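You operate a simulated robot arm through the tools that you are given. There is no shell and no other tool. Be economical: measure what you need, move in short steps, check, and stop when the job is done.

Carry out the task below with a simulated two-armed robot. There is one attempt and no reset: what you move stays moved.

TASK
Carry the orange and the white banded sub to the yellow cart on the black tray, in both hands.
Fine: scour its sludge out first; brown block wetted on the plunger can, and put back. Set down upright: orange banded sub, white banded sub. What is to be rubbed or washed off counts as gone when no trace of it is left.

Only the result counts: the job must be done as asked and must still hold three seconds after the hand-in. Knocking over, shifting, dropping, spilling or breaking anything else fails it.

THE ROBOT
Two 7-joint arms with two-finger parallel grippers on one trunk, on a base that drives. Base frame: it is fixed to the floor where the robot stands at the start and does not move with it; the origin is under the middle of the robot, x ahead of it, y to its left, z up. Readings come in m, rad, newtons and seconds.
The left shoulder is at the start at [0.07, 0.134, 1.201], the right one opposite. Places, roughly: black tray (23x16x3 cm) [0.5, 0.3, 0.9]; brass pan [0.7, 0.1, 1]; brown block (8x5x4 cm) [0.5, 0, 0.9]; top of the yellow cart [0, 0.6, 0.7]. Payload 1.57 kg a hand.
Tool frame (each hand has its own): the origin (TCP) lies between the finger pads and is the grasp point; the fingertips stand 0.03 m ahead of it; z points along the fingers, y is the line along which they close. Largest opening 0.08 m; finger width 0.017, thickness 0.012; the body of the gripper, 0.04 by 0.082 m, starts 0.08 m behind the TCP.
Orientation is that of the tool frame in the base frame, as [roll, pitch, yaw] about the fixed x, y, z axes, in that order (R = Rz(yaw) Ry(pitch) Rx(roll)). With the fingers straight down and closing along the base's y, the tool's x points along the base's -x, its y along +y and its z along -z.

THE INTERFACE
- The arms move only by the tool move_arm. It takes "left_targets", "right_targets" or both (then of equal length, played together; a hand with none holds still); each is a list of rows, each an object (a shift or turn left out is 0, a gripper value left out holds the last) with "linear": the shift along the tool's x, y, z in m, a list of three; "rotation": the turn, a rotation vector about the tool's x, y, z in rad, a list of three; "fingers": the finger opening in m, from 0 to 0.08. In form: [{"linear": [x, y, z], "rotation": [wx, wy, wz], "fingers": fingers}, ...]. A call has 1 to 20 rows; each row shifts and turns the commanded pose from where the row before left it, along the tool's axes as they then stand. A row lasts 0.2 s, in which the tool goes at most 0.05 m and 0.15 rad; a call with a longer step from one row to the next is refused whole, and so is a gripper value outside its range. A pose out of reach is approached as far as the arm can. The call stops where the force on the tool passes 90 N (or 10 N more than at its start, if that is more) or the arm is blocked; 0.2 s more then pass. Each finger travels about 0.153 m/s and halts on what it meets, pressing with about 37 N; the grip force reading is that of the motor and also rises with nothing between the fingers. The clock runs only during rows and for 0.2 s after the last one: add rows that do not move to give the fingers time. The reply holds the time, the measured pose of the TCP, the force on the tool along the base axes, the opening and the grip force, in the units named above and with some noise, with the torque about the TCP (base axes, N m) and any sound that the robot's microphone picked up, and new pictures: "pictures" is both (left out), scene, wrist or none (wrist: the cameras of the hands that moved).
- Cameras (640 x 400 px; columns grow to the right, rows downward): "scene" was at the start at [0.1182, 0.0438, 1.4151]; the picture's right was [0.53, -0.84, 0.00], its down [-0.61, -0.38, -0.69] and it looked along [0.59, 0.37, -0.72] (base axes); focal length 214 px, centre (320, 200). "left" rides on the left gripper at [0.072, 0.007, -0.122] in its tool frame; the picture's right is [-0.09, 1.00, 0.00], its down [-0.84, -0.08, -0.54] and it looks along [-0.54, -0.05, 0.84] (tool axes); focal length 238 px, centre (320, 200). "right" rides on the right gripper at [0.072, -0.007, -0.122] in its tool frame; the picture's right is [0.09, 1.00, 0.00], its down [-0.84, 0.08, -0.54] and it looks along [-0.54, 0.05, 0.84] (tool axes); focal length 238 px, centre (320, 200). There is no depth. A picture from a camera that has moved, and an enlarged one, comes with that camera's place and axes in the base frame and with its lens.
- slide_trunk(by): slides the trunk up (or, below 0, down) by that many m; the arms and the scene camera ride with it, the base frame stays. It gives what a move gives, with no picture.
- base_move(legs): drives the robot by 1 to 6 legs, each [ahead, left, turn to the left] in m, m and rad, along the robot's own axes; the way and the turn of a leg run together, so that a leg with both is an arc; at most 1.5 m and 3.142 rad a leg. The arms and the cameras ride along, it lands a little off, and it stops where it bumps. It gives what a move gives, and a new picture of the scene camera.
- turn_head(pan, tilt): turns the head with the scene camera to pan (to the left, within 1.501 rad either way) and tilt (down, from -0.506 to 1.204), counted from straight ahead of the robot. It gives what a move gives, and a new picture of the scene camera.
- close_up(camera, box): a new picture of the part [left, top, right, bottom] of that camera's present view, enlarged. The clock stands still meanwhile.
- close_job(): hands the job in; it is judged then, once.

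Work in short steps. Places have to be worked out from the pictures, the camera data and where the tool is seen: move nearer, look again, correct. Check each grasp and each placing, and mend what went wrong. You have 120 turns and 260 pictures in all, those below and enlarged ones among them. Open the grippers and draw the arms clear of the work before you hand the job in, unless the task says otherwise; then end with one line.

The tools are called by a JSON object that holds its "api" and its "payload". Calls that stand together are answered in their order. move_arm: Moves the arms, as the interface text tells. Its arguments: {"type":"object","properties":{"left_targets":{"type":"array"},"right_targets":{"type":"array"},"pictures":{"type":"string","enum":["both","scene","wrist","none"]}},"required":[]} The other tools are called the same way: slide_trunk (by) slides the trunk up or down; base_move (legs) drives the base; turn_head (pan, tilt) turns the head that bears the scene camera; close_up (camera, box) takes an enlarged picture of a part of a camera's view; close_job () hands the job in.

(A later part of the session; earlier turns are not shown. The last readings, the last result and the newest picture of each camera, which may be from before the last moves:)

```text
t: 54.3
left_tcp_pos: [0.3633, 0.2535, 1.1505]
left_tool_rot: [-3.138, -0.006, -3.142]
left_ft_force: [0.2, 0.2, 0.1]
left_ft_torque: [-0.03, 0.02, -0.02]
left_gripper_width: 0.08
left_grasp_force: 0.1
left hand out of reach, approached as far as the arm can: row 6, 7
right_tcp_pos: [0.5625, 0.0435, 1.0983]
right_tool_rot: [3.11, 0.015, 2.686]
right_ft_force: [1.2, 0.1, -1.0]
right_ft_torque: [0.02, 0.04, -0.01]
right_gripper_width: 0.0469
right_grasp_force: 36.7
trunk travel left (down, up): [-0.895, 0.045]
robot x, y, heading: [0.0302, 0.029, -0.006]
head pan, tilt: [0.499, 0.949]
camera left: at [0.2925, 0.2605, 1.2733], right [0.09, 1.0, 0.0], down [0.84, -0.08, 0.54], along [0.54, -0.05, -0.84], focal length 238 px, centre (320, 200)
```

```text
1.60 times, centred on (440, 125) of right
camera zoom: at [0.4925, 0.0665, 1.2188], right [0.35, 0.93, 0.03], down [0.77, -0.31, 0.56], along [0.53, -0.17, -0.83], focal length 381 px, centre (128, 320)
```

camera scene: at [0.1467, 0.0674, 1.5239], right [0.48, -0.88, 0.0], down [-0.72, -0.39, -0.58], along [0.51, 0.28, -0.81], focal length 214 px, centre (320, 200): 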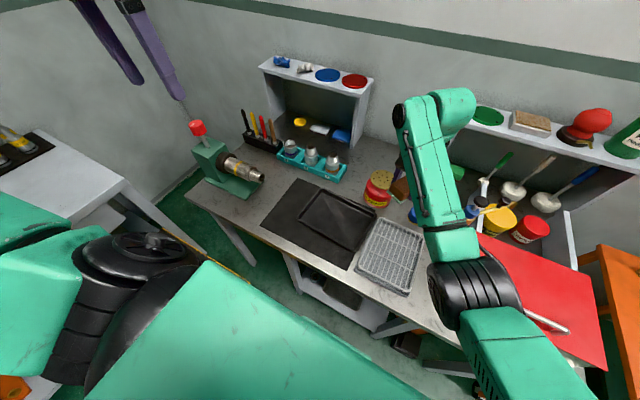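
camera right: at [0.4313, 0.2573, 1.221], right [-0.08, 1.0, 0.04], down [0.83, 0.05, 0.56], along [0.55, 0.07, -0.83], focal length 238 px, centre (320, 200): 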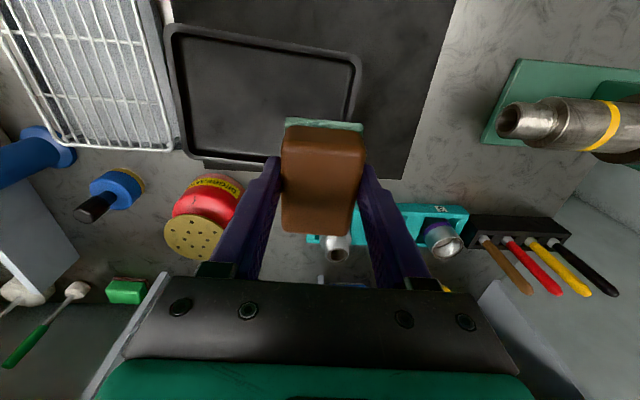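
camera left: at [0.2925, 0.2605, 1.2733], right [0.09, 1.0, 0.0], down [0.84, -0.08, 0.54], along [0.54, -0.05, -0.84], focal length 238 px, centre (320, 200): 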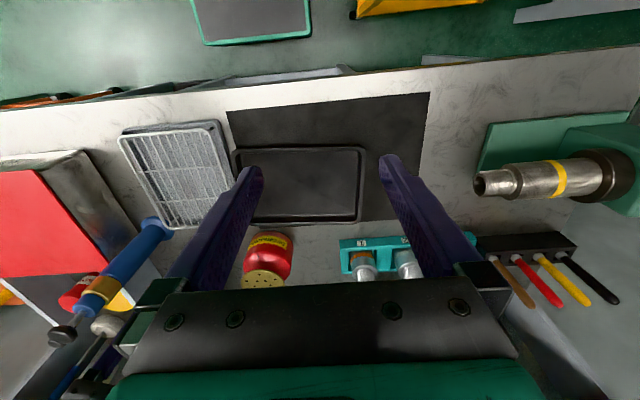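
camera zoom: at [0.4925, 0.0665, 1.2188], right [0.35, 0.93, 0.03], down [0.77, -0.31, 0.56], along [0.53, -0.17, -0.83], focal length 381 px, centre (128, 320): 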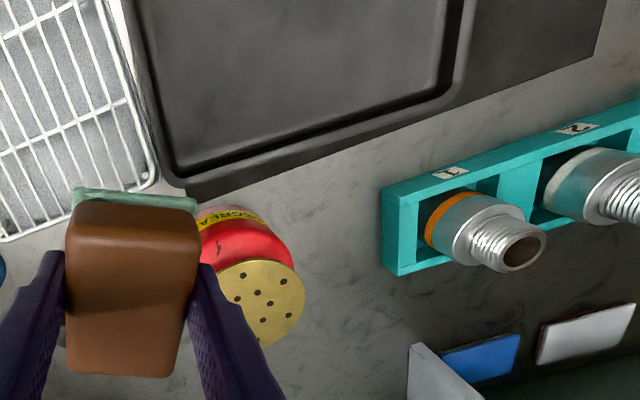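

{"api": "close_up", "payload": {"camera": "right", "box": [320, 0, 540, 120]}}

{"api": "close_up", "payload": {"camera": "right", "box": [320, 50, 420, 115]}}

```text
2.91 times, centred on (430, 60) of right
camera zoom: at [0.4925, 0.0665, 1.2188], right [0.35, 0.93, 0.03], down [0.77, -0.31, 0.56], along [0.53, -0.17, -0.83], focal length 693 px, centre (0, 607)
```

zoom: 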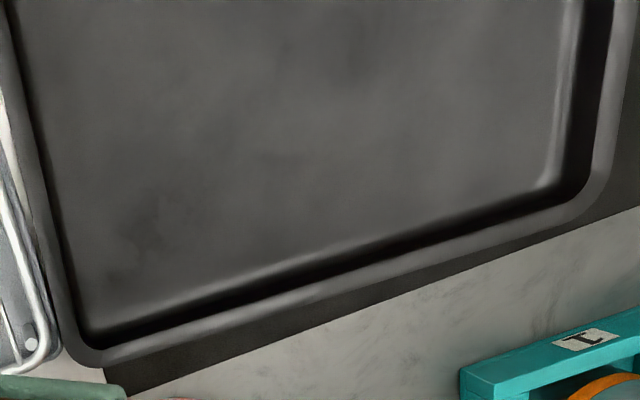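

```text
6.15 times, centred on (370, 82) of right
camera zoom: at [0.4925, 0.0665, 1.2188], right [0.35, 0.93, 0.03], down [0.77, -0.31, 0.56], along [0.53, -0.17, -0.83], focal length 1467 px, centre (12, 923)
```

zoom: 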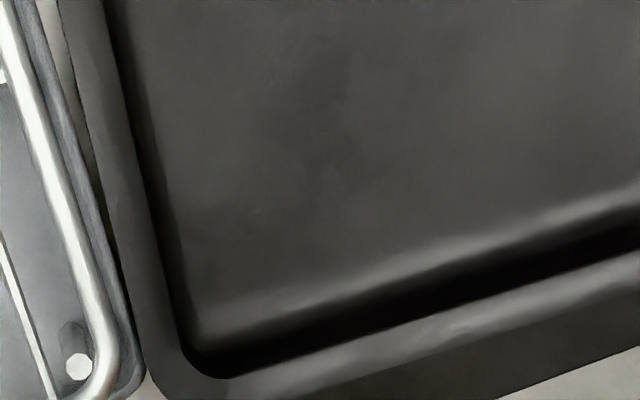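

Very faint specks remain there possibly; I'll do one more careful rub of that end. First the left hand retreats.

{"api": "move_arm", "payload": {"left_targets": [{"linear": [0.004, 0.027, -0.034]}, {"linear": [0.004, 0.027, -0.034]}, {"linear": [0.004, 0.027, -0.034]}, {"linear": [0.004, 0.027, -0.034]}, {"linear": [0.004, 0.027, -0.034]}, {"linear": [0.004, 0.027, -0.034]}], "pictures": "none"}}

{"api": "base_move", "payload": {"legs": [[0.05, 0, 0], [0, 0, 0.2]]}}

```text
t: 55.7
left_tcp_pos: [0.335, 0.4162, 1.3562]
left_tool_rot: [3.141, 0.001, 3.138]
left_ft_force: [-0.4, 0.1, 0.0]
left_ft_torque: [-0.02, 0.05, 0.03]
left_gripper_width: 0.0799
left_grasp_force: 0.0
right_tcp_pos: [0.5595, 0.0425, 1.1006]
right_tool_rot: [3.109, 0.016, 2.686]
right_ft_force: [0.2, -0.1, -0.8]
right_ft_torque: [0.02, 0.0, 0.0]
right_gripper_width: 0.0471
right_grasp_force: 36.9
trunk travel left (down, up): [-0.895, 0.045]
robot x, y, heading: [0.031, 0.0305, -0.003]
head pan, tilt: [0.499, 0.949]
```

```text
t: 57.4
left_tcp_pos: [0.3065, 0.464, 1.3568]
left_tool_rot: [3.139, 0.003, -2.947]
left_ft_force: [0.3, -0.3, 0.2]
left_ft_torque: [0.01, 0.01, -0.01]
left_gripper_width: 0.0797
left_grasp_force: 0.0
right_tcp_pos: [0.5979, 0.1431, 1.1004]
right_tool_rot: [3.107, 0.017, 2.879]
right_ft_force: [0.4, -0.6, -0.6]
right_ft_torque: [0.01, 0.0, -0.03]
right_gripper_width: 0.0472
right_grasp_force: 37.5
trunk travel left (down, up): [-0.895, 0.045]
robot x, y, heading: [0.085, 0.0325, 0.191]
head pan, tilt: [0.499, 0.949]
camera scene: at [0.1876, 0.0875, 1.524], right [0.64, -0.77, 0.0], down [-0.63, -0.52, -0.58], along [0.45, 0.37, -0.81], focal length 214 px, centre (320, 200)
```

scene: 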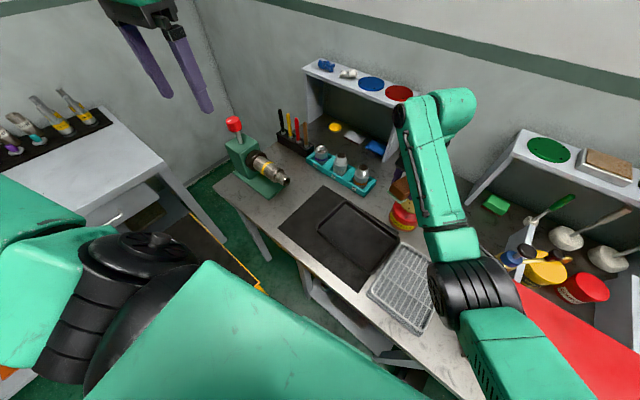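

I square the tool and move above the tray's right end.

{"api": "move_arm", "payload": {"right_targets": [{"rotation": [0.034, 0.017, 0]}, {"rotation": [0, 0, -0.131]}, {"rotation": [0, 0, -0.131]}, {"linear": [0.03, 0.01, 0]}, {"linear": [0.03, 0.01, 0]}, {"linear": [0.018, 0.0, 0.02]}, {}], "pictures": "both"}}

```text
t: 59.0
left_tcp_pos: [0.3067, 0.466, 1.3577]
left_tool_rot: [-3.142, 0.002, -2.948]
left_ft_force: [0.7, 0.1, 0.5]
left_ft_torque: [0.04, 0.0, 0.0]
left_gripper_width: 0.0799
left_grasp_force: 0.1
right_tcp_pos: [0.5213, 0.1657, 1.0789]
right_tool_rot: [3.141, 0.0, -3.139]
right_ft_force: [-0.6, -0.7, -1.0]
right_ft_torque: [-0.03, 0.03, 0.01]
right_gripper_width: 0.0472
right_grasp_force: 36.7
trunk travel left (down, up): [-0.895, 0.045]
robot x, y, heading: [0.0831, 0.0336, 0.189]
head pan, tilt: [0.499, 0.949]
camera scene: at [0.1889, 0.0886, 1.5238], right [0.64, -0.77, 0.0], down [-0.63, -0.52, -0.58], along [0.45, 0.37, -0.81], focal length 214 px, centre (320, 200)
camera right: at [0.4496, 0.1577, 1.2005], right [-0.09, 1.0, 0.0], down [0.84, 0.08, 0.54], along [0.54, 0.05, -0.84], focal length 238 px, centre (320, 200)
```

scene: 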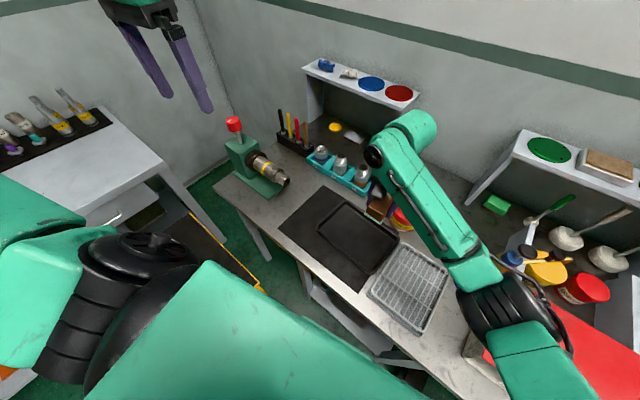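
right: 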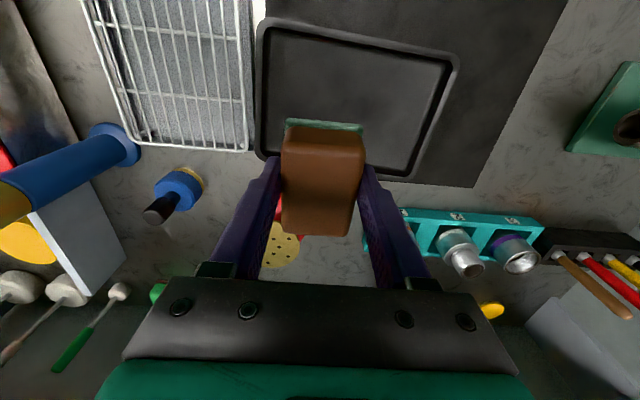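

Tray now spans about x 0.438–0.594, y 0.094–0.309. I lower the pad at (0.525, 0.158).

{"api": "move_arm", "payload": {"right_targets": [{"linear": [-0.004, -0.008, 0.04]}, {"linear": [0, 0, 0.04]}, {"linear": [0, 0, 0.04]}, {"linear": [0, 0, 0.04]}, {"linear": [0, 0, 0.012]}, {"linear": [0, 0, 0.005]}, {"linear": [0, 0, 0.004]}, {}], "pictures": "both"}}

```text
t: 60.8
left_tcp_pos: [0.3054, 0.4663, 1.3579]
left_tool_rot: [-3.141, 0.002, -2.948]
left_ft_force: [-0.6, 0.6, -0.4]
left_ft_torque: [0.03, -0.01, 0.0]
left_gripper_width: 0.0799
left_grasp_force: 0.0
right_tcp_pos: [0.5243, 0.1565, 0.8995]
right_tool_rot: [-3.142, 0.001, 3.141]
right_ft_force: [1.0, 0.6, 4.8]
right_ft_torque: [-0.01, -0.28, 0.02]
right_gripper_width: 0.0469
right_grasp_force: 37.3
trunk travel left (down, up): [-0.895, 0.045]
robot x, y, heading: [0.0839, 0.0302, 0.196]
head pan, tilt: [0.499, 0.949]
camera scene: at [0.1874, 0.0887, 1.5241], right [0.64, -0.77, 0.0], down [-0.63, -0.52, -0.58], along [0.45, 0.37, -0.81], focal length 214 px, centre (320, 200)
camera right: at [0.4537, 0.1491, 1.021], right [-0.09, 1.0, 0.0], down [0.84, 0.08, 0.54], along [0.54, 0.05, -0.84], focal length 238 px, centre (320, 200)
```

scene: 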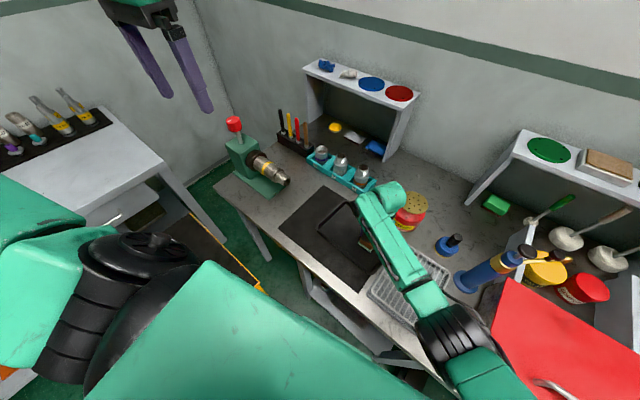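
right: 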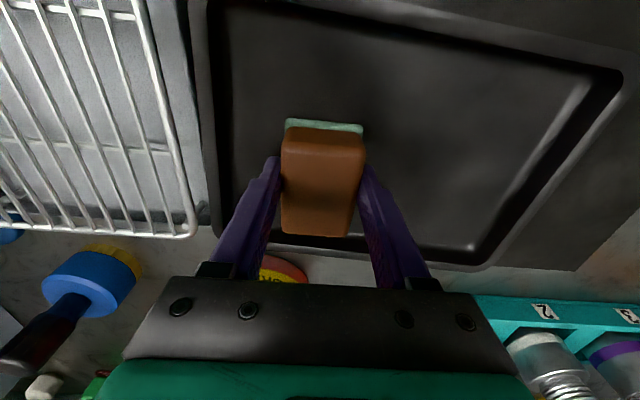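

Light contact at a good arm pose. I press a little more and rub this end and the middle, staying off the walls.

{"api": "move_arm", "payload": {"right_targets": [{"linear": [0, 0, 0.003]}, {"linear": [0, -0.008, 0]}, {"linear": [-0.008, 0, 0]}, {"linear": [0, 0.02, 0]}, {"linear": [0, -0.02, 0]}, {"linear": [0.015, 0, 0]}, {"linear": [0, 0.02, 0]}, {"linear": [0, -0.02, 0]}, {"linear": [0.012, 0, 0]}, {"linear": [0, 0.02, 0]}, {"linear": [0, 0.02, 0]}, {"linear": [0, 0.02, 0]}, {"linear": [0, 0.02, 0]}, {"linear": [0, 0.02, 0]}, {"linear": [-0.012, 0, 0]}, {"linear": [0, -0.02, 0]}, {"linear": [0, -0.02, 0]}, {"linear": [0, -0.02, 0]}, {"linear": [0, -0.02, 0]}, {"linear": [-0.01, -0.015, 0]}], "pictures": "wrist"}}

```text
t: 63.0
left_tcp_pos: [0.2981, 0.467, 1.3585]
left_tool_rot: [-3.141, 0.007, -2.946]
left_ft_force: [0.3, 0.1, -0.7]
left_ft_torque: [-0.04, 0.03, 0.02]
left_gripper_width: 0.0802
left_grasp_force: 0.0
right_tcp_pos: [0.5315, 0.1279, 0.8958]
right_tool_rot: [-3.089, 0.073, 3.118]
right_ft_force: [-11.9, -3.4, 32.5]
right_ft_torque: [0.69, 1.41, 0.39]
right_gripper_width: 0.0469
right_grasp_force: 36.8
trunk travel left (down, up): [-0.895, 0.045]
robot x, y, heading: [0.0811, 0.0325, 0.189]
head pan, tilt: [0.499, 0.949]
stopped in row 11 (right hand): the force on the tool passed its limit (the readings are from after the stop); the commanded pose is now the measured one
camera right: at [0.4506, 0.1302, 1.013], right [-0.06, 1.0, -0.06], down [0.8, 0.09, 0.6], along [0.6, -0.01, -0.8], focal length 238 px, centre (320, 200)
```

right: 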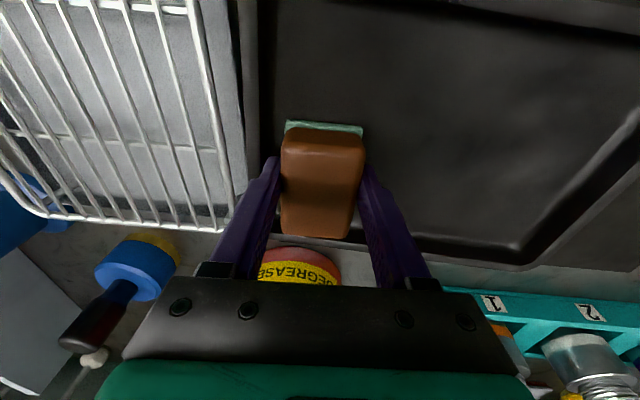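

The arm was deflected again when pulling toward the robot. I lift straight up and level, then inspect.

{"api": "move_arm", "payload": {"right_targets": [{"linear": [0, 0, -0.015]}, {"linear": [0, 0, -0.03]}, {"linear": [0, 0, -0.04]}, {"linear": [0, 0, -0.04]}, {"linear": [0, 0, -0.04], "rotation": [-0.05, 0.07, -0.02]}, {"linear": [0, 0, -0.03]}], "pictures": "both"}}

{"api": "close_up", "payload": {"camera": "scene", "box": [260, 170, 460, 310]}}

```text
t: 64.1
left_tcp_pos: [0.3077, 0.4671, 1.3564]
left_tool_rot: [-3.141, 0.0, -2.947]
left_ft_force: [0.2, 0.1, 0.2]
left_ft_torque: [-0.01, 0.01, -0.01]
left_gripper_width: 0.0799
left_grasp_force: 0.1
right_tcp_pos: [0.5547, 0.0603, 0.9913]
right_tool_rot: [-2.946, 0.087, 3.053]
right_ft_force: [0.1, 1.2, -1.3]
right_ft_torque: [-0.01, 0.03, 0.03]
right_gripper_width: 0.0471
right_grasp_force: 37.2
right hand out of reach, approached as far as the arm can: row 5
trunk travel left (down, up): [-0.895, 0.045]
robot x, y, heading: [0.084, 0.0326, 0.192]
head pan, tilt: [0.499, 0.949]
stopped in row 5 (right hand): the arm was blocked; the commanded pose is now the measured one
camera scene: at [0.1899, 0.0892, 1.5237], right [0.64, -0.77, 0.0], down [-0.63, -0.52, -0.58], along [0.45, 0.37, -0.81], focal length 214 px, centre (320, 200)
camera right: at [0.4738, 0.0849, 1.1055], right [0.01, 0.98, -0.2], down [0.8, 0.11, 0.59], along [0.6, -0.17, -0.78], focal length 238 px, centre (320, 200)
```

scene: 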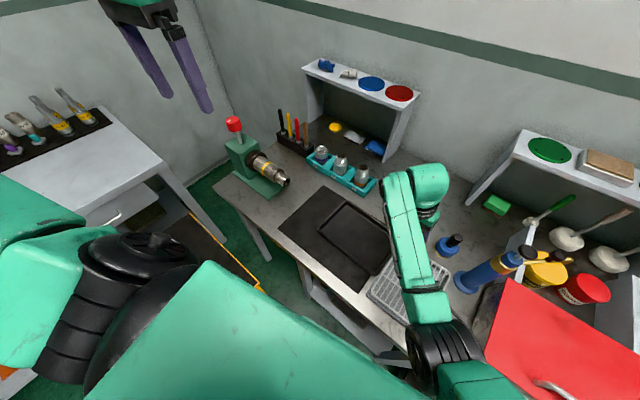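
right: 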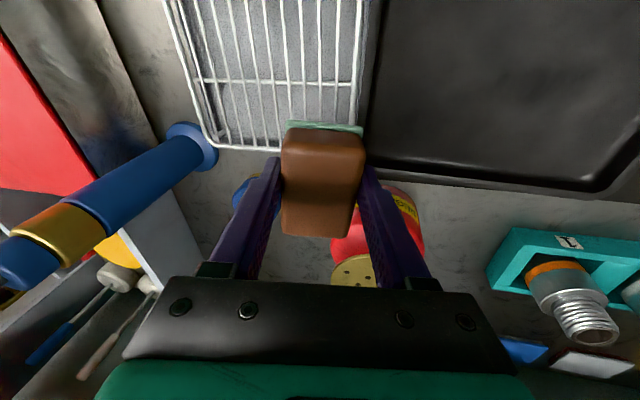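

```text
2.86 times, centred on (360, 240) of scene
camera zoom: at [0.1899, 0.0892, 1.5237], right [0.64, -0.77, 0.0], down [-0.63, -0.52, -0.58], along [0.45, 0.37, -0.81], focal length 613 px, centre (206, 86)
```

zoom: 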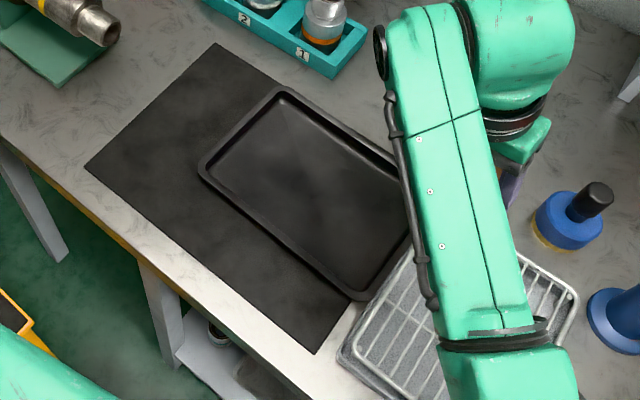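

The elbow has drooped near the table edge, which explains the deflection. I raise the trunk fully, then lift the hand up and back to the right to restore the elbow posture.

{"api": "slide_trunk", "payload": {"by": 0.045}}

{"api": "move_arm", "payload": {"right_targets": [{"linear": [0, 0, -0.03], "rotation": [-0.09, 0.04, -0.04]}, {"linear": [0, 0, -0.03], "rotation": [-0.09, 0.04, -0.04]}, {"linear": [0, 0, -0.03]}, {"linear": [0, 0, -0.03]}, {"linear": [0, 0, -0.03]}, {"linear": [0, 0, -0.03]}], "pictures": "both"}}

```text
t: 65.0
left_tcp_pos: [0.3055, 0.4656, 1.4019]
left_tool_rot: [-3.141, 0.001, -2.949]
left_ft_force: [-0.4, -0.3, 0.4]
left_ft_torque: [0.03, -0.02, 0.03]
left_gripper_width: 0.08
left_grasp_force: 0.2
right_tcp_pos: [0.5525, 0.0611, 1.0365]
right_tool_rot: [-2.948, 0.09, 3.052]
right_ft_force: [-0.5, 1.2, -1.0]
right_ft_torque: [0.01, -0.01, 0.0]
right_gripper_width: 0.0471
right_grasp_force: 36.4
trunk travel left (down, up): [-0.94, 0.0]
robot x, y, heading: [0.0833, 0.0316, 0.192]
head pan, tilt: [0.499, 0.949]
```

```text
t: 65.5
left_tcp_pos: [0.3087, 0.4638, 1.4033]
left_tool_rot: [3.137, 0.001, -2.948]
left_ft_force: [0.0, -0.6, -0.5]
left_ft_torque: [0.01, 0.04, -0.01]
left_gripper_width: 0.0803
left_grasp_force: 0.1
right_tcp_pos: [0.5777, -0.006, 1.0492]
right_tool_rot: [-2.923, 0.067, 3.027]
right_ft_force: [0.0, 0.3, -1.4]
right_ft_torque: [0.02, 0.0, -0.01]
right_gripper_width: 0.0471
right_grasp_force: 37.4
right hand out of reach, approached as far as the arm can: row 1, 2
trunk travel left (down, up): [-0.94, 0.0]
robot x, y, heading: [0.082, 0.0327, 0.194]
head pan, tilt: [0.499, 0.949]
stopped in row 2 (right hand): the arm was blocked; the commanded pose is now the measured one
camera scene: at [0.19, 0.0863, 1.5689], right [0.64, -0.77, 0.0], down [-0.63, -0.52, -0.58], along [0.45, 0.37, -0.81], focal length 214 px, centre (320, 200)
camera right: at [0.5024, 0.0227, 1.1646], right [0.04, 0.97, -0.22], down [0.82, 0.1, 0.57], along [0.57, -0.2, -0.79], focal length 238 px, centre (320, 200)
```

scene: 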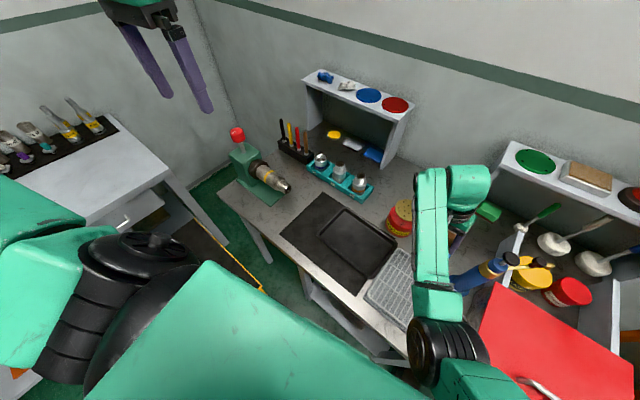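
right: 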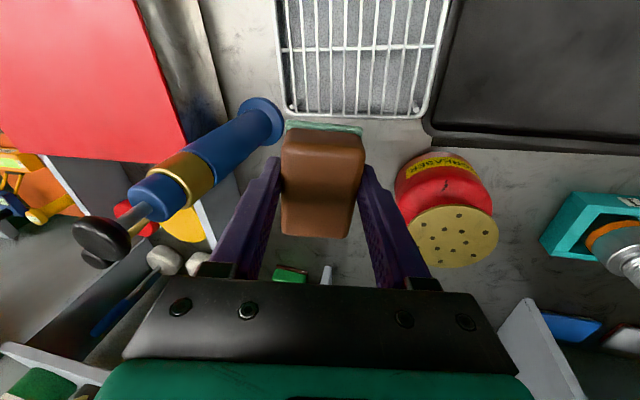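

The arm seems against a joint limit. I back the base off the table to gain free room before re-posing.

{"api": "base_move", "payload": {"legs": [[-0.15, 0, 0], [0, 0, -0.19]]}}

{"api": "turn_head", "payload": {"pan": -0.4, "tilt": 0.95}}

```text
t: 67.6
left_tcp_pos: [0.2346, 0.3905, 1.4002]
left_tool_rot: [-3.141, 0.003, -3.134]
left_ft_force: [0.3, -0.2, 0.3]
left_ft_torque: [-0.01, -0.01, 0.0]
left_gripper_width: 0.0801
left_grasp_force: 0.1
right_tcp_pos: [0.4129, -0.1225, 1.0495]
right_tool_rot: [-2.918, 0.068, 2.842]
right_ft_force: [0.3, -0.5, -0.7]
right_ft_torque: [-0.02, 0.01, 0.01]
right_gripper_width: 0.047
right_grasp_force: 36.9
trunk travel left (down, up): [-0.94, 0.0]
robot x, y, heading: [-0.0663, 0.0023, 0.008]
head pan, tilt: [0.499, 0.949]
camera scene: at [0.0481, 0.0414, 1.5688], right [0.49, -0.87, 0.0], down [-0.71, -0.4, -0.58], along [0.51, 0.28, -0.81], focal length 214 px, centre (320, 200)
```

scene: 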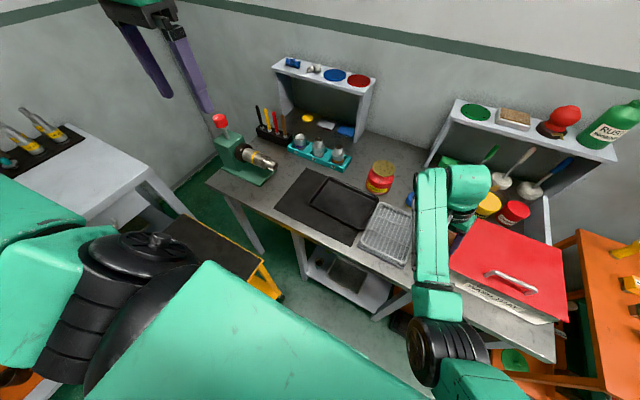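

```text
t: 68.8
left_tcp_pos: [0.2345, 0.3904, 1.4016]
left_tool_rot: [3.141, 0.003, -3.132]
left_ft_force: [-0.9, 1.1, -0.6]
left_ft_torque: [0.0, 0.03, 0.0]
left_gripper_width: 0.08
left_grasp_force: 0.0
right_tcp_pos: [0.415, -0.1237, 1.05]
right_tool_rot: [-2.921, 0.069, 2.842]
right_ft_force: [0.5, 0.2, -0.9]
right_ft_torque: [-0.03, -0.02, 0.0]
right_gripper_width: 0.047
right_grasp_force: 36.9
trunk travel left (down, up): [-0.94, 0.0]
robot x, y, heading: [-0.0636, 0.0033, 0.006]
head pan, tilt: [-0.4, 0.949]
camera scene: at [0.052, -0.0232, 1.5689], right [-0.38, -0.92, 0.0], down [-0.75, 0.31, -0.58], along [0.54, -0.22, -0.81], focal length 214 px, centre (320, 200)
```

scene: 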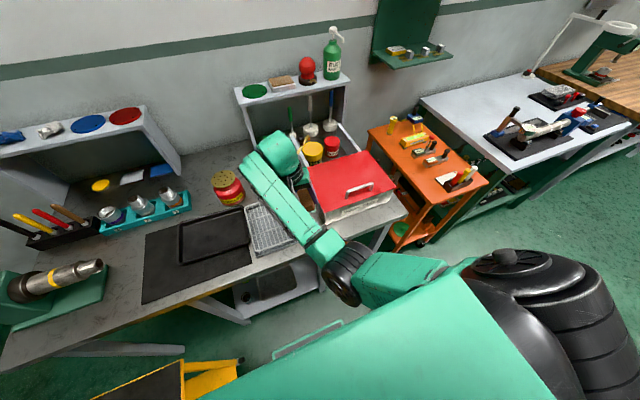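

Clear of the table edge now. I lift the hand straight up in small rows with orientation held.

{"api": "move_arm", "payload": {"right_targets": [{"linear": [0, 0, -0.03]}, {"linear": [0, 0, -0.03]}, {"linear": [0, 0, -0.03]}, {"linear": [0, 0, -0.03]}, {"linear": [0, 0, -0.03]}], "pictures": "both"}}

```text
t: 70.0
left_tcp_pos: [0.2345, 0.3895, 1.4017]
left_tool_rot: [3.141, 0.0, -3.133]
left_ft_force: [0.1, -0.1, 0.4]
left_ft_torque: [-0.01, -0.03, -0.03]
left_gripper_width: 0.0801
left_grasp_force: 0.0
right_tcp_pos: [0.4773, -0.1081, 1.1362]
right_tool_rot: [-2.913, 0.071, 2.832]
right_ft_force: [-0.6, 0.4, -0.9]
right_ft_torque: [-0.01, 0.01, 0.0]
right_gripper_width: 0.047
right_grasp_force: 36.6
right hand out of reach, approached as far as the arm can: row 2, 3, 4, 5
trunk travel left (down, up): [-0.94, 0.0]
robot x, y, heading: [-0.0678, 0.0026, 0.009]
head pan, tilt: [-0.4, 0.949]
camera scene: at [0.0523, -0.0231, 1.5688], right [-0.38, -0.92, 0.0], down [-0.75, 0.31, -0.58], along [0.54, -0.22, -0.81], focal length 214 px, centre (320, 200)
camera right: at [0.4072, -0.0641, 1.2514], right [0.22, 0.95, -0.23], down [0.82, -0.05, 0.57], along [0.53, -0.32, -0.79], focal length 238 px, centre (320, 200)
```

scene: 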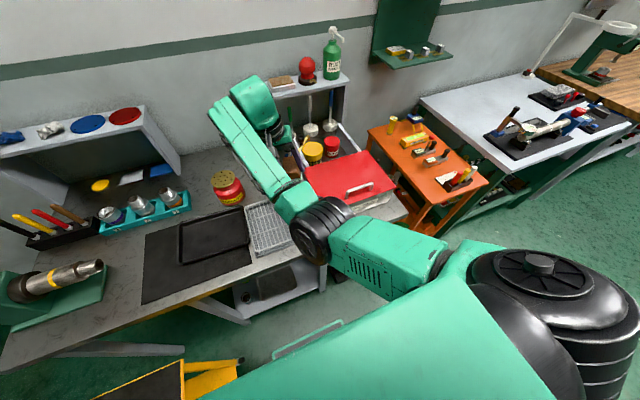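
right: 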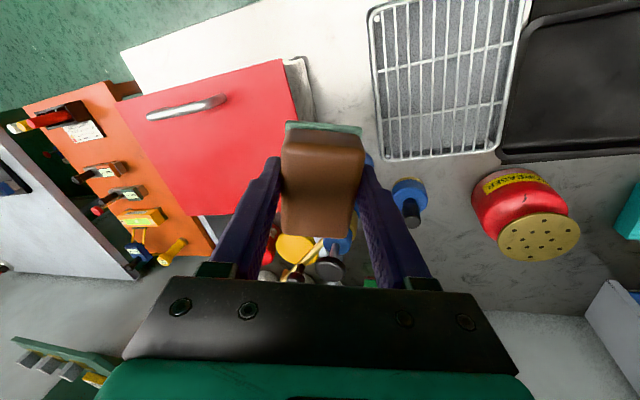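

Lifting works. I now level/square the tool while drawing it back and up toward the home pose.

{"api": "move_arm", "payload": {"right_targets": [{"linear": [0.02, 0.01, -0.03]}, {"linear": [0.02, 0.01, -0.03], "rotation": [-0.076, 0.024, -0.1]}, {"linear": [0.02, 0.01, -0.03], "rotation": [-0.076, 0.024, -0.1]}, {"linear": [0.02, 0.01, -0.03], "rotation": [-0.076, 0.024, -0.1]}, {"linear": [0.02, 0.01, -0.03]}, {"linear": [0.02, 0.01, -0.03]}, {}], "pictures": "both"}}

```text
t: 71.6
left_tcp_pos: [0.235, 0.3883, 1.4017]
left_tool_rot: [3.141, 0.001, -3.133]
left_ft_force: [-0.7, 1.1, 0.1]
left_ft_torque: [-0.02, -0.01, -0.02]
left_gripper_width: 0.0803
left_grasp_force: 0.1
right_tcp_pos: [0.4934, -0.014, 1.2833]
right_tool_rot: [3.136, -0.04, 3.132]
right_ft_force: [-0.7, -0.4, -1.4]
right_ft_torque: [0.0, 0.01, 0.03]
right_gripper_width: 0.0471
right_grasp_force: 37.4
right hand out of reach, approached as far as the arm can: row 1, 2, 3, 4, 5, 6
trunk travel left (down, up): [-0.94, 0.0]
robot x, y, heading: [-0.0649, 0.0036, 0.006]
head pan, tilt: [-0.4, 0.949]
camera scene: at [0.0518, -0.0237, 1.5689], right [-0.38, -0.92, 0.0], down [-0.75, 0.31, -0.58], along [0.54, -0.22, -0.81], focal length 214 px, centre (320, 200)
camera right: at [0.4264, -0.0209, 1.4077], right [-0.08, 1.0, 0.01], down [0.86, 0.07, 0.51], along [0.51, 0.05, -0.86], focal length 238 px, centre (320, 200)
```

scene: 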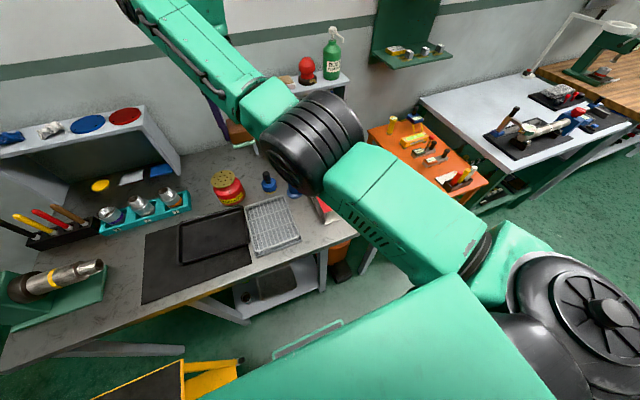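
right: 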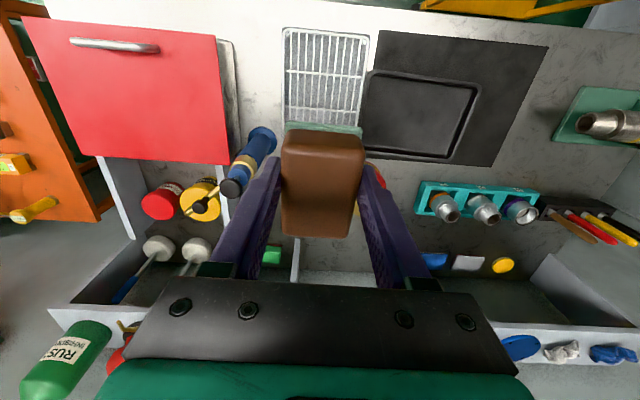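

Arm posture restored and the rack is where it was (near edge ≈(0.388, −0.01) both before and now). I zoom on the tray for traces.

{"api": "close_up", "payload": {"camera": "right", "box": [360, 60, 490, 170]}}

{"api": "close_up", "payload": {"camera": "scene", "box": [170, 200, 260, 270]}}

```text
3.64 times, centred on (425, 115) of right
camera zoom: at [0.4264, -0.0209, 1.4077], right [-0.08, 1.0, 0.01], down [0.86, 0.07, 0.51], along [0.51, 0.05, -0.86], focal length 867 px, centre (-62, 509)
```

zoom: 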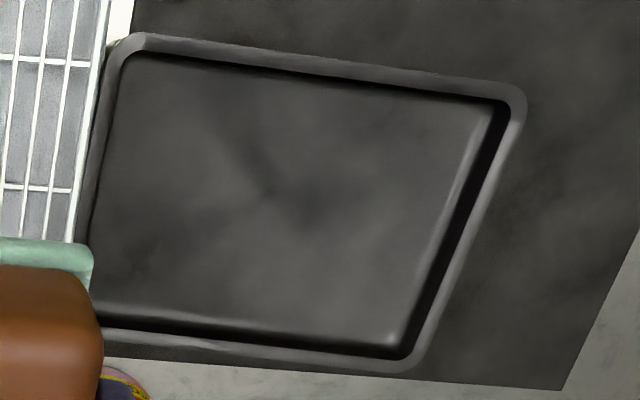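

```text
5.71 times, centred on (215, 235) of scene
camera zoom: at [0.0518, -0.0237, 1.5689], right [-0.38, -0.92, 0.0], down [-0.75, 0.31, -0.58], along [0.54, -0.22, -0.81], focal length 1226 px, centre (920, 0)
```

zoom: 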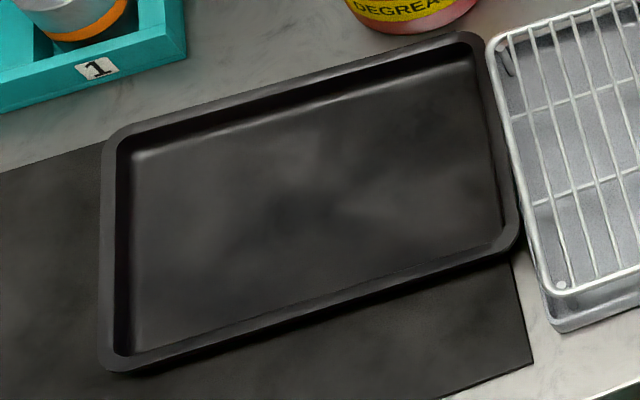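

The floor shows only the tray's own mottling, like the mat. Now to put the block back: restore trunk height and drive to the starting spot.

{"api": "slide_trunk", "payload": {"by": -0.165}}

{"api": "base_move", "payload": {"legs": [[0.065, 0, 0]]}}

{"api": "move_arm", "payload": {"right_targets": [{"linear": [0.03, 0.005, 0.0], "rotation": [0, -0.04, -0.01]}, {"linear": [0.03, 0.007, 0.0]}, {"linear": [0.02, 0.005, 0.0]}, {"linear": [0, 0, 0.03]}, {"linear": [0, 0, 0.03]}, {}], "pictures": "both"}}

```text
t: 73.4
left_tcp_pos: [0.235, 0.3877, 1.2368]
left_tool_rot: [3.14, 0.002, -3.132]
left_ft_force: [-0.5, -0.2, -0.9]
left_ft_torque: [0.07, 0.02, -0.01]
left_gripper_width: 0.0797
left_grasp_force: 0.2
right_tcp_pos: [0.4925, -0.0145, 1.1174]
right_tool_rot: [3.139, -0.039, 3.133]
right_ft_force: [-0.4, -0.8, -1.1]
right_ft_torque: [-0.02, 0.01, 0.01]
right_gripper_width: 0.0472
right_grasp_force: 37.2
trunk travel left (down, up): [-0.775, 0.165]
robot x, y, heading: [-0.0665, 0.0036, 0.006]
head pan, tilt: [-0.4, 0.949]
```

```text
t: 74.4
left_tcp_pos: [0.2928, 0.3883, 1.2372]
left_tool_rot: [3.141, 0.008, -3.134]
left_ft_force: [0.3, -0.2, -0.5]
left_ft_torque: [0.0, -0.04, 0.04]
left_gripper_width: 0.08
left_grasp_force: 0.0
right_tcp_pos: [0.5522, -0.0139, 1.1207]
right_tool_rot: [3.138, -0.033, 3.132]
right_ft_force: [0.3, -0.8, -1.1]
right_ft_torque: [-0.01, -0.03, -0.02]
right_gripper_width: 0.0472
right_grasp_force: 37.2
trunk travel left (down, up): [-0.775, 0.165]
robot x, y, heading: [-0.0023, 0.0054, 0.007]
head pan, tilt: [-0.4, 0.949]
camera scene: at [0.1097, -0.0235, 1.4046], right [-0.38, -0.92, 0.0], down [-0.75, 0.31, -0.59], along [0.54, -0.22, -0.81], focal length 214 px, centre (320, 200)
```

scene: 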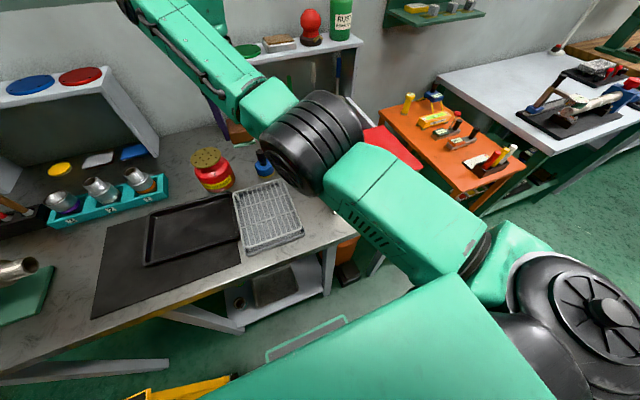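

```text
t: 75.8
left_tcp_pos: [0.2999, 0.3888, 1.2373]
left_tool_rot: [3.141, 0.003, -3.136]
left_ft_force: [-0.3, 0.3, 0.1]
left_ft_torque: [-0.02, 0.04, 0.01]
left_gripper_width: 0.0799
left_grasp_force: 0.1
right_tcp_pos: [0.5636, -0.0087, 1.0638]
right_tool_rot: [3.138, 0.002, 3.139]
right_ft_force: [0.4, -0.3, -1.2]
right_ft_torque: [0.01, 0.01, 0.02]
right_gripper_width: 0.0475
right_grasp_force: 37.0
right hand out of reach, approached as far as the arm can: row 1, 2, 3
trunk travel left (down, up): [-0.775, 0.165]
robot x, y, heading: [-0.0018, 0.0061, 0.008]
head pan, tilt: [-0.4, 0.949]
camera scene: at [0.1169, -0.0232, 1.4039], right [-0.38, -0.92, 0.0], down [-0.75, 0.31, -0.58], along [0.54, -0.22, -0.81], focal length 214 px, centre (320, 200)
camera right: at [0.4913, -0.0163, 1.1858], right [-0.09, 1.0, 0.0], down [0.84, 0.07, 0.54], along [0.54, 0.05, -0.84], focal length 238 px, centre (320, 200)
```

scene: 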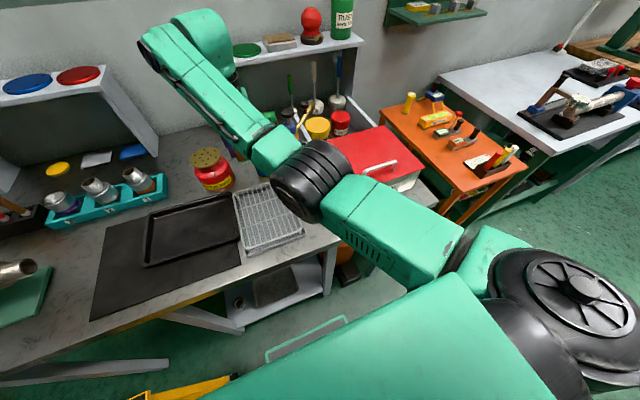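
right: 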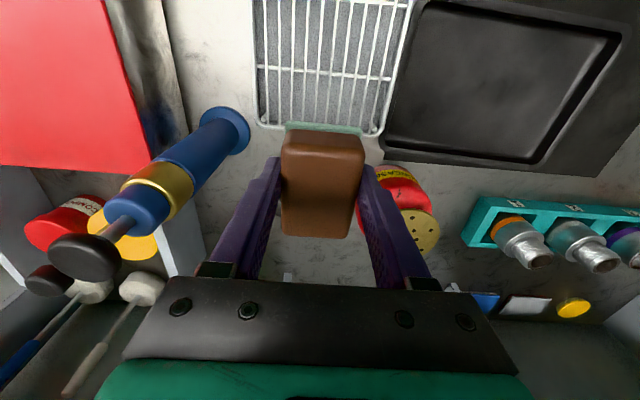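

The arm is now in an elbow-inward branch and can't draw back. I raise the trunk for free space and swing the hand right with a counter-clockwise yaw to flip the elbow outward again.

{"api": "slide_trunk", "payload": {"by": 0.165}}

{"api": "move_arm", "payload": {"right_targets": [{"linear": [0, -0.03, -0.02]}, {"linear": [0, -0.03, -0.02]}, {"linear": [0, -0.03, -0.02], "rotation": [0, 0, -0.1]}, {"linear": [0, -0.03, -0.01], "rotation": [0, 0, -0.1]}, {"linear": [0, -0.03, 0], "rotation": [0, 0, -0.1]}, {"linear": [0, -0.03, 0], "rotation": [0, 0, -0.1]}, {}], "pictures": "scene"}}

```text
t: 77.7
left_tcp_pos: [0.3001, 0.3893, 1.4014]
left_tool_rot: [-3.14, 0.002, -3.134]
left_ft_force: [-0.9, -0.1, 0.0]
left_ft_torque: [-0.01, 0.0, -0.02]
left_gripper_width: 0.0801
left_grasp_force: 0.1
right_tcp_pos: [0.5626, -0.0097, 1.2289]
right_tool_rot: [3.138, 0.002, 3.139]
right_ft_force: [1.2, -0.2, -0.8]
right_ft_torque: [0.01, -0.01, -0.01]
right_gripper_width: 0.0472
right_grasp_force: 37.3
trunk travel left (down, up): [-0.94, 0.0]
robot x, y, heading: [-0.0014, 0.0047, 0.012]
head pan, tilt: [-0.4, 0.949]
```

```text
t: 79.3
left_tcp_pos: [0.299, 0.3896, 1.4028]
left_tool_rot: [-3.141, 0.001, -3.135]
left_ft_force: [-0.4, 0.3, 0.2]
left_ft_torque: [-0.01, 0.02, 0.01]
left_gripper_width: 0.08
left_grasp_force: 0.1
right_tcp_pos: [0.5943, -0.1851, 1.2979]
right_tool_rot: [3.139, 0.003, -2.739]
right_ft_force: [0.2, 0.1, -0.6]
right_ft_torque: [-0.03, 0.0, -0.02]
right_gripper_width: 0.0471
right_grasp_force: 36.8
right hand out of reach, approached as far as the arm can: row 1, 2
trunk travel left (down, up): [-0.94, 0.0]
robot x, y, heading: [0.0011, 0.0031, 0.012]
head pan, tilt: [-0.4, 0.949]
camera scene: at [0.1165, -0.0229, 1.5689], right [-0.38, -0.92, 0.0], down [-0.75, 0.31, -0.58], along [0.54, -0.22, -0.81], focal length 214 px, centre (320, 200)
```

scene: 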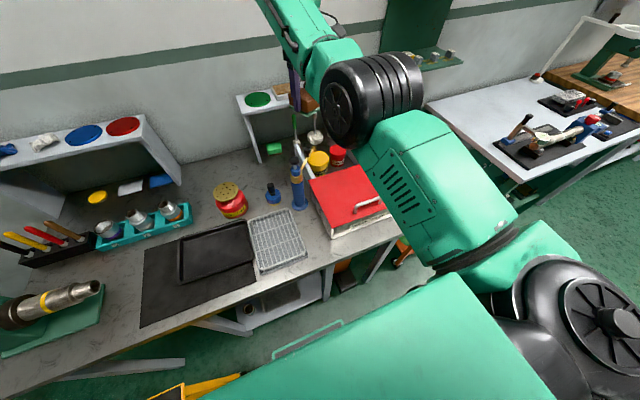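

The elbow is swinging out and up. Now I draw the hand back toward the robot keeping this yaw.

{"api": "move_arm", "payload": {"right_targets": [{"linear": [0.033, 0.02, 0]}, {"linear": [0.033, 0.02, 0]}, {"linear": [0.033, 0.02, 0]}, {"linear": [0.033, 0.02, 0]}, {"linear": [0.033, 0.02, 0]}, {}], "pictures": "scene"}}

```text
t: 80.7
left_tcp_pos: [0.3002, 0.3887, 1.4016]
left_tool_rot: [3.141, 0.002, -3.134]
left_ft_force: [0.1, 0.0, 0.4]
left_ft_torque: [-0.01, -0.01, 0.0]
left_gripper_width: 0.0798
left_grasp_force: 0.1
right_tcp_pos: [0.5928, -0.1848, 1.2969]
right_tool_rot: [3.139, 0.002, -2.742]
right_ft_force: [1.2, -0.4, -1.1]
right_ft_torque: [-0.02, -0.01, 0.02]
right_gripper_width: 0.047
right_grasp_force: 37.5
right hand out of reach, approached as far as the arm can: row 1, 2, 3, 4, 5
trunk travel left (down, up): [-0.94, 0.0]
robot x, y, heading: [0.002, 0.0037, 0.002]
head pan, tilt: [-0.4, 0.949]
camera scene: at [0.1168, -0.0232, 1.5689], right [-0.38, -0.92, 0.0], down [-0.75, 0.31, -0.58], along [0.54, -0.22, -0.81], focal length 214 px, centre (320, 200)
```

scene: 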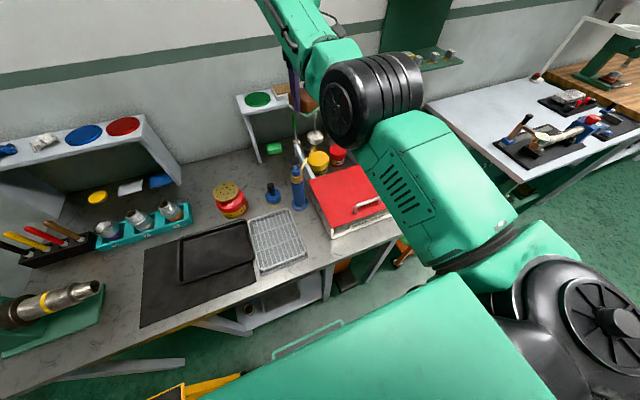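

The arm is fully stretched (singular), so a straight pull-back does nothing. I lower the hand to gain slack — the elbow now should bend outward — then pull back.

{"api": "move_arm", "payload": {"right_targets": [{"linear": [0, 0, 0.03]}, {"linear": [0, 0, 0.03]}, {"linear": [0, 0, 0.03]}, {"linear": [0, 0, 0.03]}, {"linear": [0.02, 0.01, 0.01]}, {"linear": [0.03, 0.012, 0]}, {"linear": [0.03, 0.012, 0]}, {"linear": [0.03, 0.012, 0]}, {"linear": [0.03, 0.012, 0]}, {}], "pictures": "scene"}}

```text
t: 82.9
left_tcp_pos: [0.2995, 0.3895, 1.4022]
left_tool_rot: [-3.14, 0.0, -3.132]
left_ft_force: [-0.7, -0.2, -0.9]
left_ft_torque: [0.05, -0.02, -0.01]
left_gripper_width: 0.0802
left_grasp_force: 0.0
right_tcp_pos: [0.5125, -0.2155, 1.127]
right_tool_rot: [-3.138, 0.003, -2.748]
right_ft_force: [-0.6, 0.1, -1.7]
right_ft_torque: [0.01, 0.02, -0.05]
right_gripper_width: 0.0471
right_grasp_force: 36.7
right hand out of reach, approached as far as the arm can: row 6, 7, 8, 9
trunk travel left (down, up): [-0.94, 0.0]
robot x, y, heading: [-0.0043, 0.0046, 0.012]
head pan, tilt: [-0.4, 0.949]
camera scene: at [0.1167, -0.0232, 1.5689], right [-0.38, -0.92, 0.0], down [-0.75, 0.31, -0.58], along [0.54, -0.22, -0.81], focal length 214 px, centre (320, 200)
```

scene: 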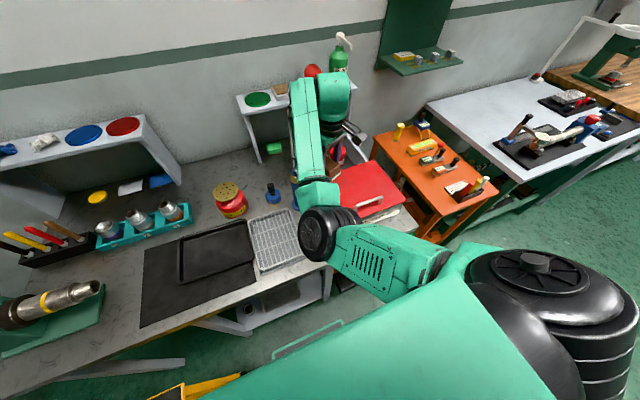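

The elbow-down branch limits the wrist, but it worked well at around 0.46 m ahead earlier, so I'll place the block in this posture first. Bring the hand back left, square, over the rack.

{"api": "move_arm", "payload": {"right_targets": [{"linear": [0, 0, -0.03]}, {"linear": [0, 0, -0.02]}, {"linear": [-0.012, 0.032, 0], "rotation": [0, 0, 0.1]}, {"linear": [-0.012, 0.032, 0], "rotation": [0, 0, 0.1]}, {"linear": [-0.008, 0.032, 0], "rotation": [0, 0, 0.1]}, {"linear": [-0.004, 0.034, 0], "rotation": [0, 0, 0.09]}, {"linear": [0, 0.034, 0]}, {"linear": [0, 0.034, 0]}, {"linear": [0, 0.02, 0]}, {}], "pictures": "both"}}

```text
t: 85.1
left_tcp_pos: [0.2984, 0.3891, 1.4024]
left_tool_rot: [3.139, 0.002, -3.135]
left_ft_force: [0.1, -0.6, -0.9]
left_ft_torque: [-0.03, -0.03, -0.01]
left_gripper_width: 0.0801
left_grasp_force: 0.1
right_tcp_pos: [0.5527, -0.0019, 1.1572]
right_tool_rot: [3.138, 0.002, -3.132]
right_ft_force: [0.8, 0.1, -0.7]
right_ft_torque: [0.02, 0.03, -0.01]
right_gripper_width: 0.0471
right_grasp_force: 37.1
right hand out of reach, approached as far as the arm can: row 1, 2, 3, 4, 5
trunk travel left (down, up): [-0.94, 0.0]
robot x, y, heading: [-0.0032, 0.0048, 0.011]
head pan, tilt: [-0.4, 0.949]
camera scene: at [0.1168, -0.0237, 1.5689], right [-0.38, -0.92, 0.0], down [-0.75, 0.31, -0.58], along [0.54, -0.22, -0.81], focal length 214 px, centre (320, 200)
camera right: at [0.4819, -0.0103, 1.279], right [-0.1, 0.99, 0.0], down [0.84, 0.08, 0.54], along [0.54, 0.06, -0.84], focal length 238 px, centre (320, 200)
```

scene: 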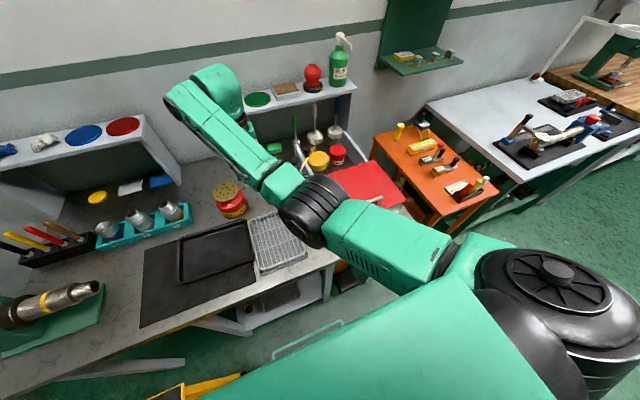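
right: 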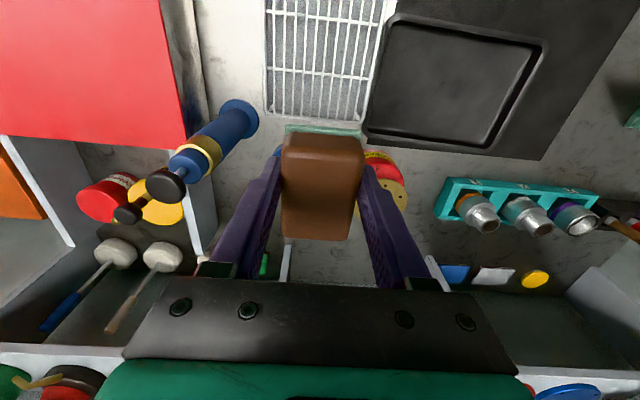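

The elbow is now straight below. Moving the hand further left swings it outward; I continue to y≈0.2 with slight clockwise yaw and pull back.

{"api": "move_arm", "payload": {"right_targets": [{"linear": [0.0, 0.03, 0]}, {"linear": [0.0, 0.03, 0]}, {"linear": [0.01, 0.03, 0]}, {"linear": [0.02, 0.03, 0], "rotation": [0, 0, 0.1]}, {"linear": [0.02, 0.03, 0], "rotation": [0, 0, 0.1]}, {"linear": [0.02, 0.03, 0], "rotation": [0, 0, 0.1]}, {"linear": [0.03, 0, 0], "rotation": [0, 0, 0.1]}, {"linear": [0.03, 0, 0]}, {}], "pictures": "scene"}}

```text
t: 87.1
left_tcp_pos: [0.2992, 0.3887, 1.4015]
left_tool_rot: [-3.141, 0.002, -3.134]
left_ft_force: [-0.4, 0.9, -0.6]
left_ft_torque: [-0.02, 0.0, 0.03]
left_gripper_width: 0.08
left_grasp_force: 0.0
right_tcp_pos: [0.4535, 0.1559, 1.1622]
right_tool_rot: [3.138, 0.0, 2.748]
right_ft_force: [-0.6, -0.2, -0.2]
right_ft_torque: [0.01, 0.04, 0.05]
right_gripper_width: 0.0471
right_grasp_force: 37.5
right hand out of reach, approached as far as the arm can: row 5, 6
trunk travel left (down, up): [-0.94, 0.0]
robot x, y, heading: [-0.0038, 0.0076, 0.01]
head pan, tilt: [-0.4, 0.949]
camera scene: at [0.1165, -0.0224, 1.5689], right [-0.38, -0.92, 0.0], down [-0.75, 0.31, -0.58], along [0.54, -0.22, -0.81], focal length 214 px, centre (320, 200)
```

scene: 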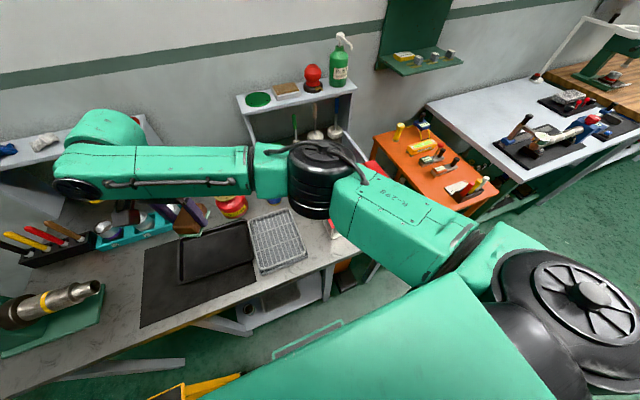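

The elbow is outward again and the hand pulls back freely. I bring it back in front, square, and lower the trunk.

{"api": "move_arm", "payload": {"right_targets": [{"linear": [0.03, -0.01, 0]}, {"linear": [0.03, -0.02, 0]}, {"linear": [0.02, -0.03, 0], "rotation": [0, 0, -0.1]}, {"linear": [0.01, -0.03, 0], "rotation": [0, 0, -0.1]}, {"linear": [0.0, -0.03, 0], "rotation": [0, 0, -0.1]}, {"linear": [0, -0.03, 0], "rotation": [0, 0, -0.09]}, {}], "pictures": "none"}}

{"api": "slide_trunk", "payload": {"by": -0.1}}

{"api": "turn_head", "payload": {"pan": 0.1, "tilt": 0.95}}

```text
t: 88.7
left_tcp_pos: [0.2991, 0.3895, 1.4013]
left_tool_rot: [3.142, 0.004, -3.133]
left_ft_force: [-0.9, -0.6, -0.5]
left_ft_torque: [-0.02, -0.03, 0.01]
left_gripper_width: 0.0802
left_grasp_force: 0.2
right_tcp_pos: [0.3277, 0.046, 1.1609]
right_tool_rot: [3.138, 0.001, 3.141]
right_ft_force: [0.6, -1.0, -1.4]
right_ft_torque: [-0.02, 0.01, 0.0]
right_gripper_width: 0.0474
right_grasp_force: 37.3
trunk travel left (down, up): [-0.94, 0.0]
robot x, y, heading: [-0.0038, -0.0006, 0.005]
head pan, tilt: [-0.4, 0.949]
```

```text
t: 90.0
left_tcp_pos: [0.2989, 0.3885, 1.3027]
left_tool_rot: [-3.142, 0.003, -3.134]
left_ft_force: [0.5, 0.5, 0.3]
left_ft_torque: [0.03, -0.02, 0.02]
left_gripper_width: 0.0801
left_grasp_force: 0.0
right_tcp_pos: [0.3279, 0.0459, 1.0608]
right_tool_rot: [3.139, 0.001, 3.14]
right_ft_force: [0.7, -0.8, -0.5]
right_ft_torque: [-0.02, 0.0, 0.0]
right_gripper_width: 0.047
right_grasp_force: 36.7
trunk travel left (down, up): [-0.84, 0.1]
robot x, y, heading: [-0.0002, 0.0027, 0.006]
head pan, tilt: [-0.4, 0.949]
```

```text
t: 91.0
left_tcp_pos: [0.2993, 0.3875, 1.3021]
left_tool_rot: [3.141, 0.0, -3.135]
left_ft_force: [0.9, 0.2, 0.7]
left_ft_torque: [-0.02, -0.03, -0.03]
left_gripper_width: 0.08
left_grasp_force: 0.0
right_tcp_pos: [0.3281, 0.0455, 1.0607]
right_tool_rot: [3.138, 0.001, 3.14]
right_ft_force: [-0.1, 0.9, -2.0]
right_ft_torque: [0.02, 0.04, 0.02]
right_gripper_width: 0.0472
right_grasp_force: 36.7
trunk travel left (down, up): [-0.84, 0.1]
robot x, y, heading: [-0.0038, 0.0026, 0.007]
head pan, tilt: [0.099, 0.949]
camera scene: at [0.1218, 0.0121, 1.4689], right [0.1, -0.99, 0.0], down [-0.81, -0.09, -0.58], along [0.58, 0.06, -0.81], focal length 214 px, centre (320, 200)
```

scene: 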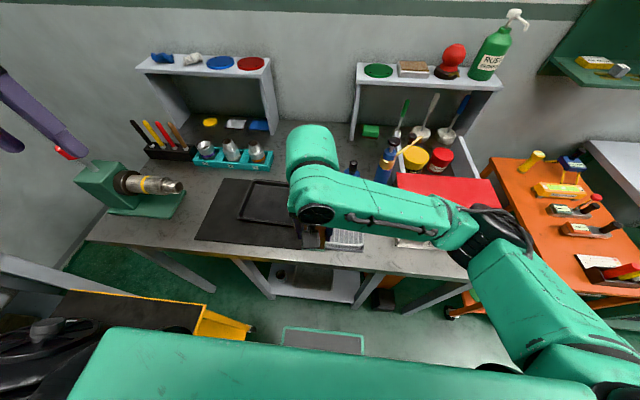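

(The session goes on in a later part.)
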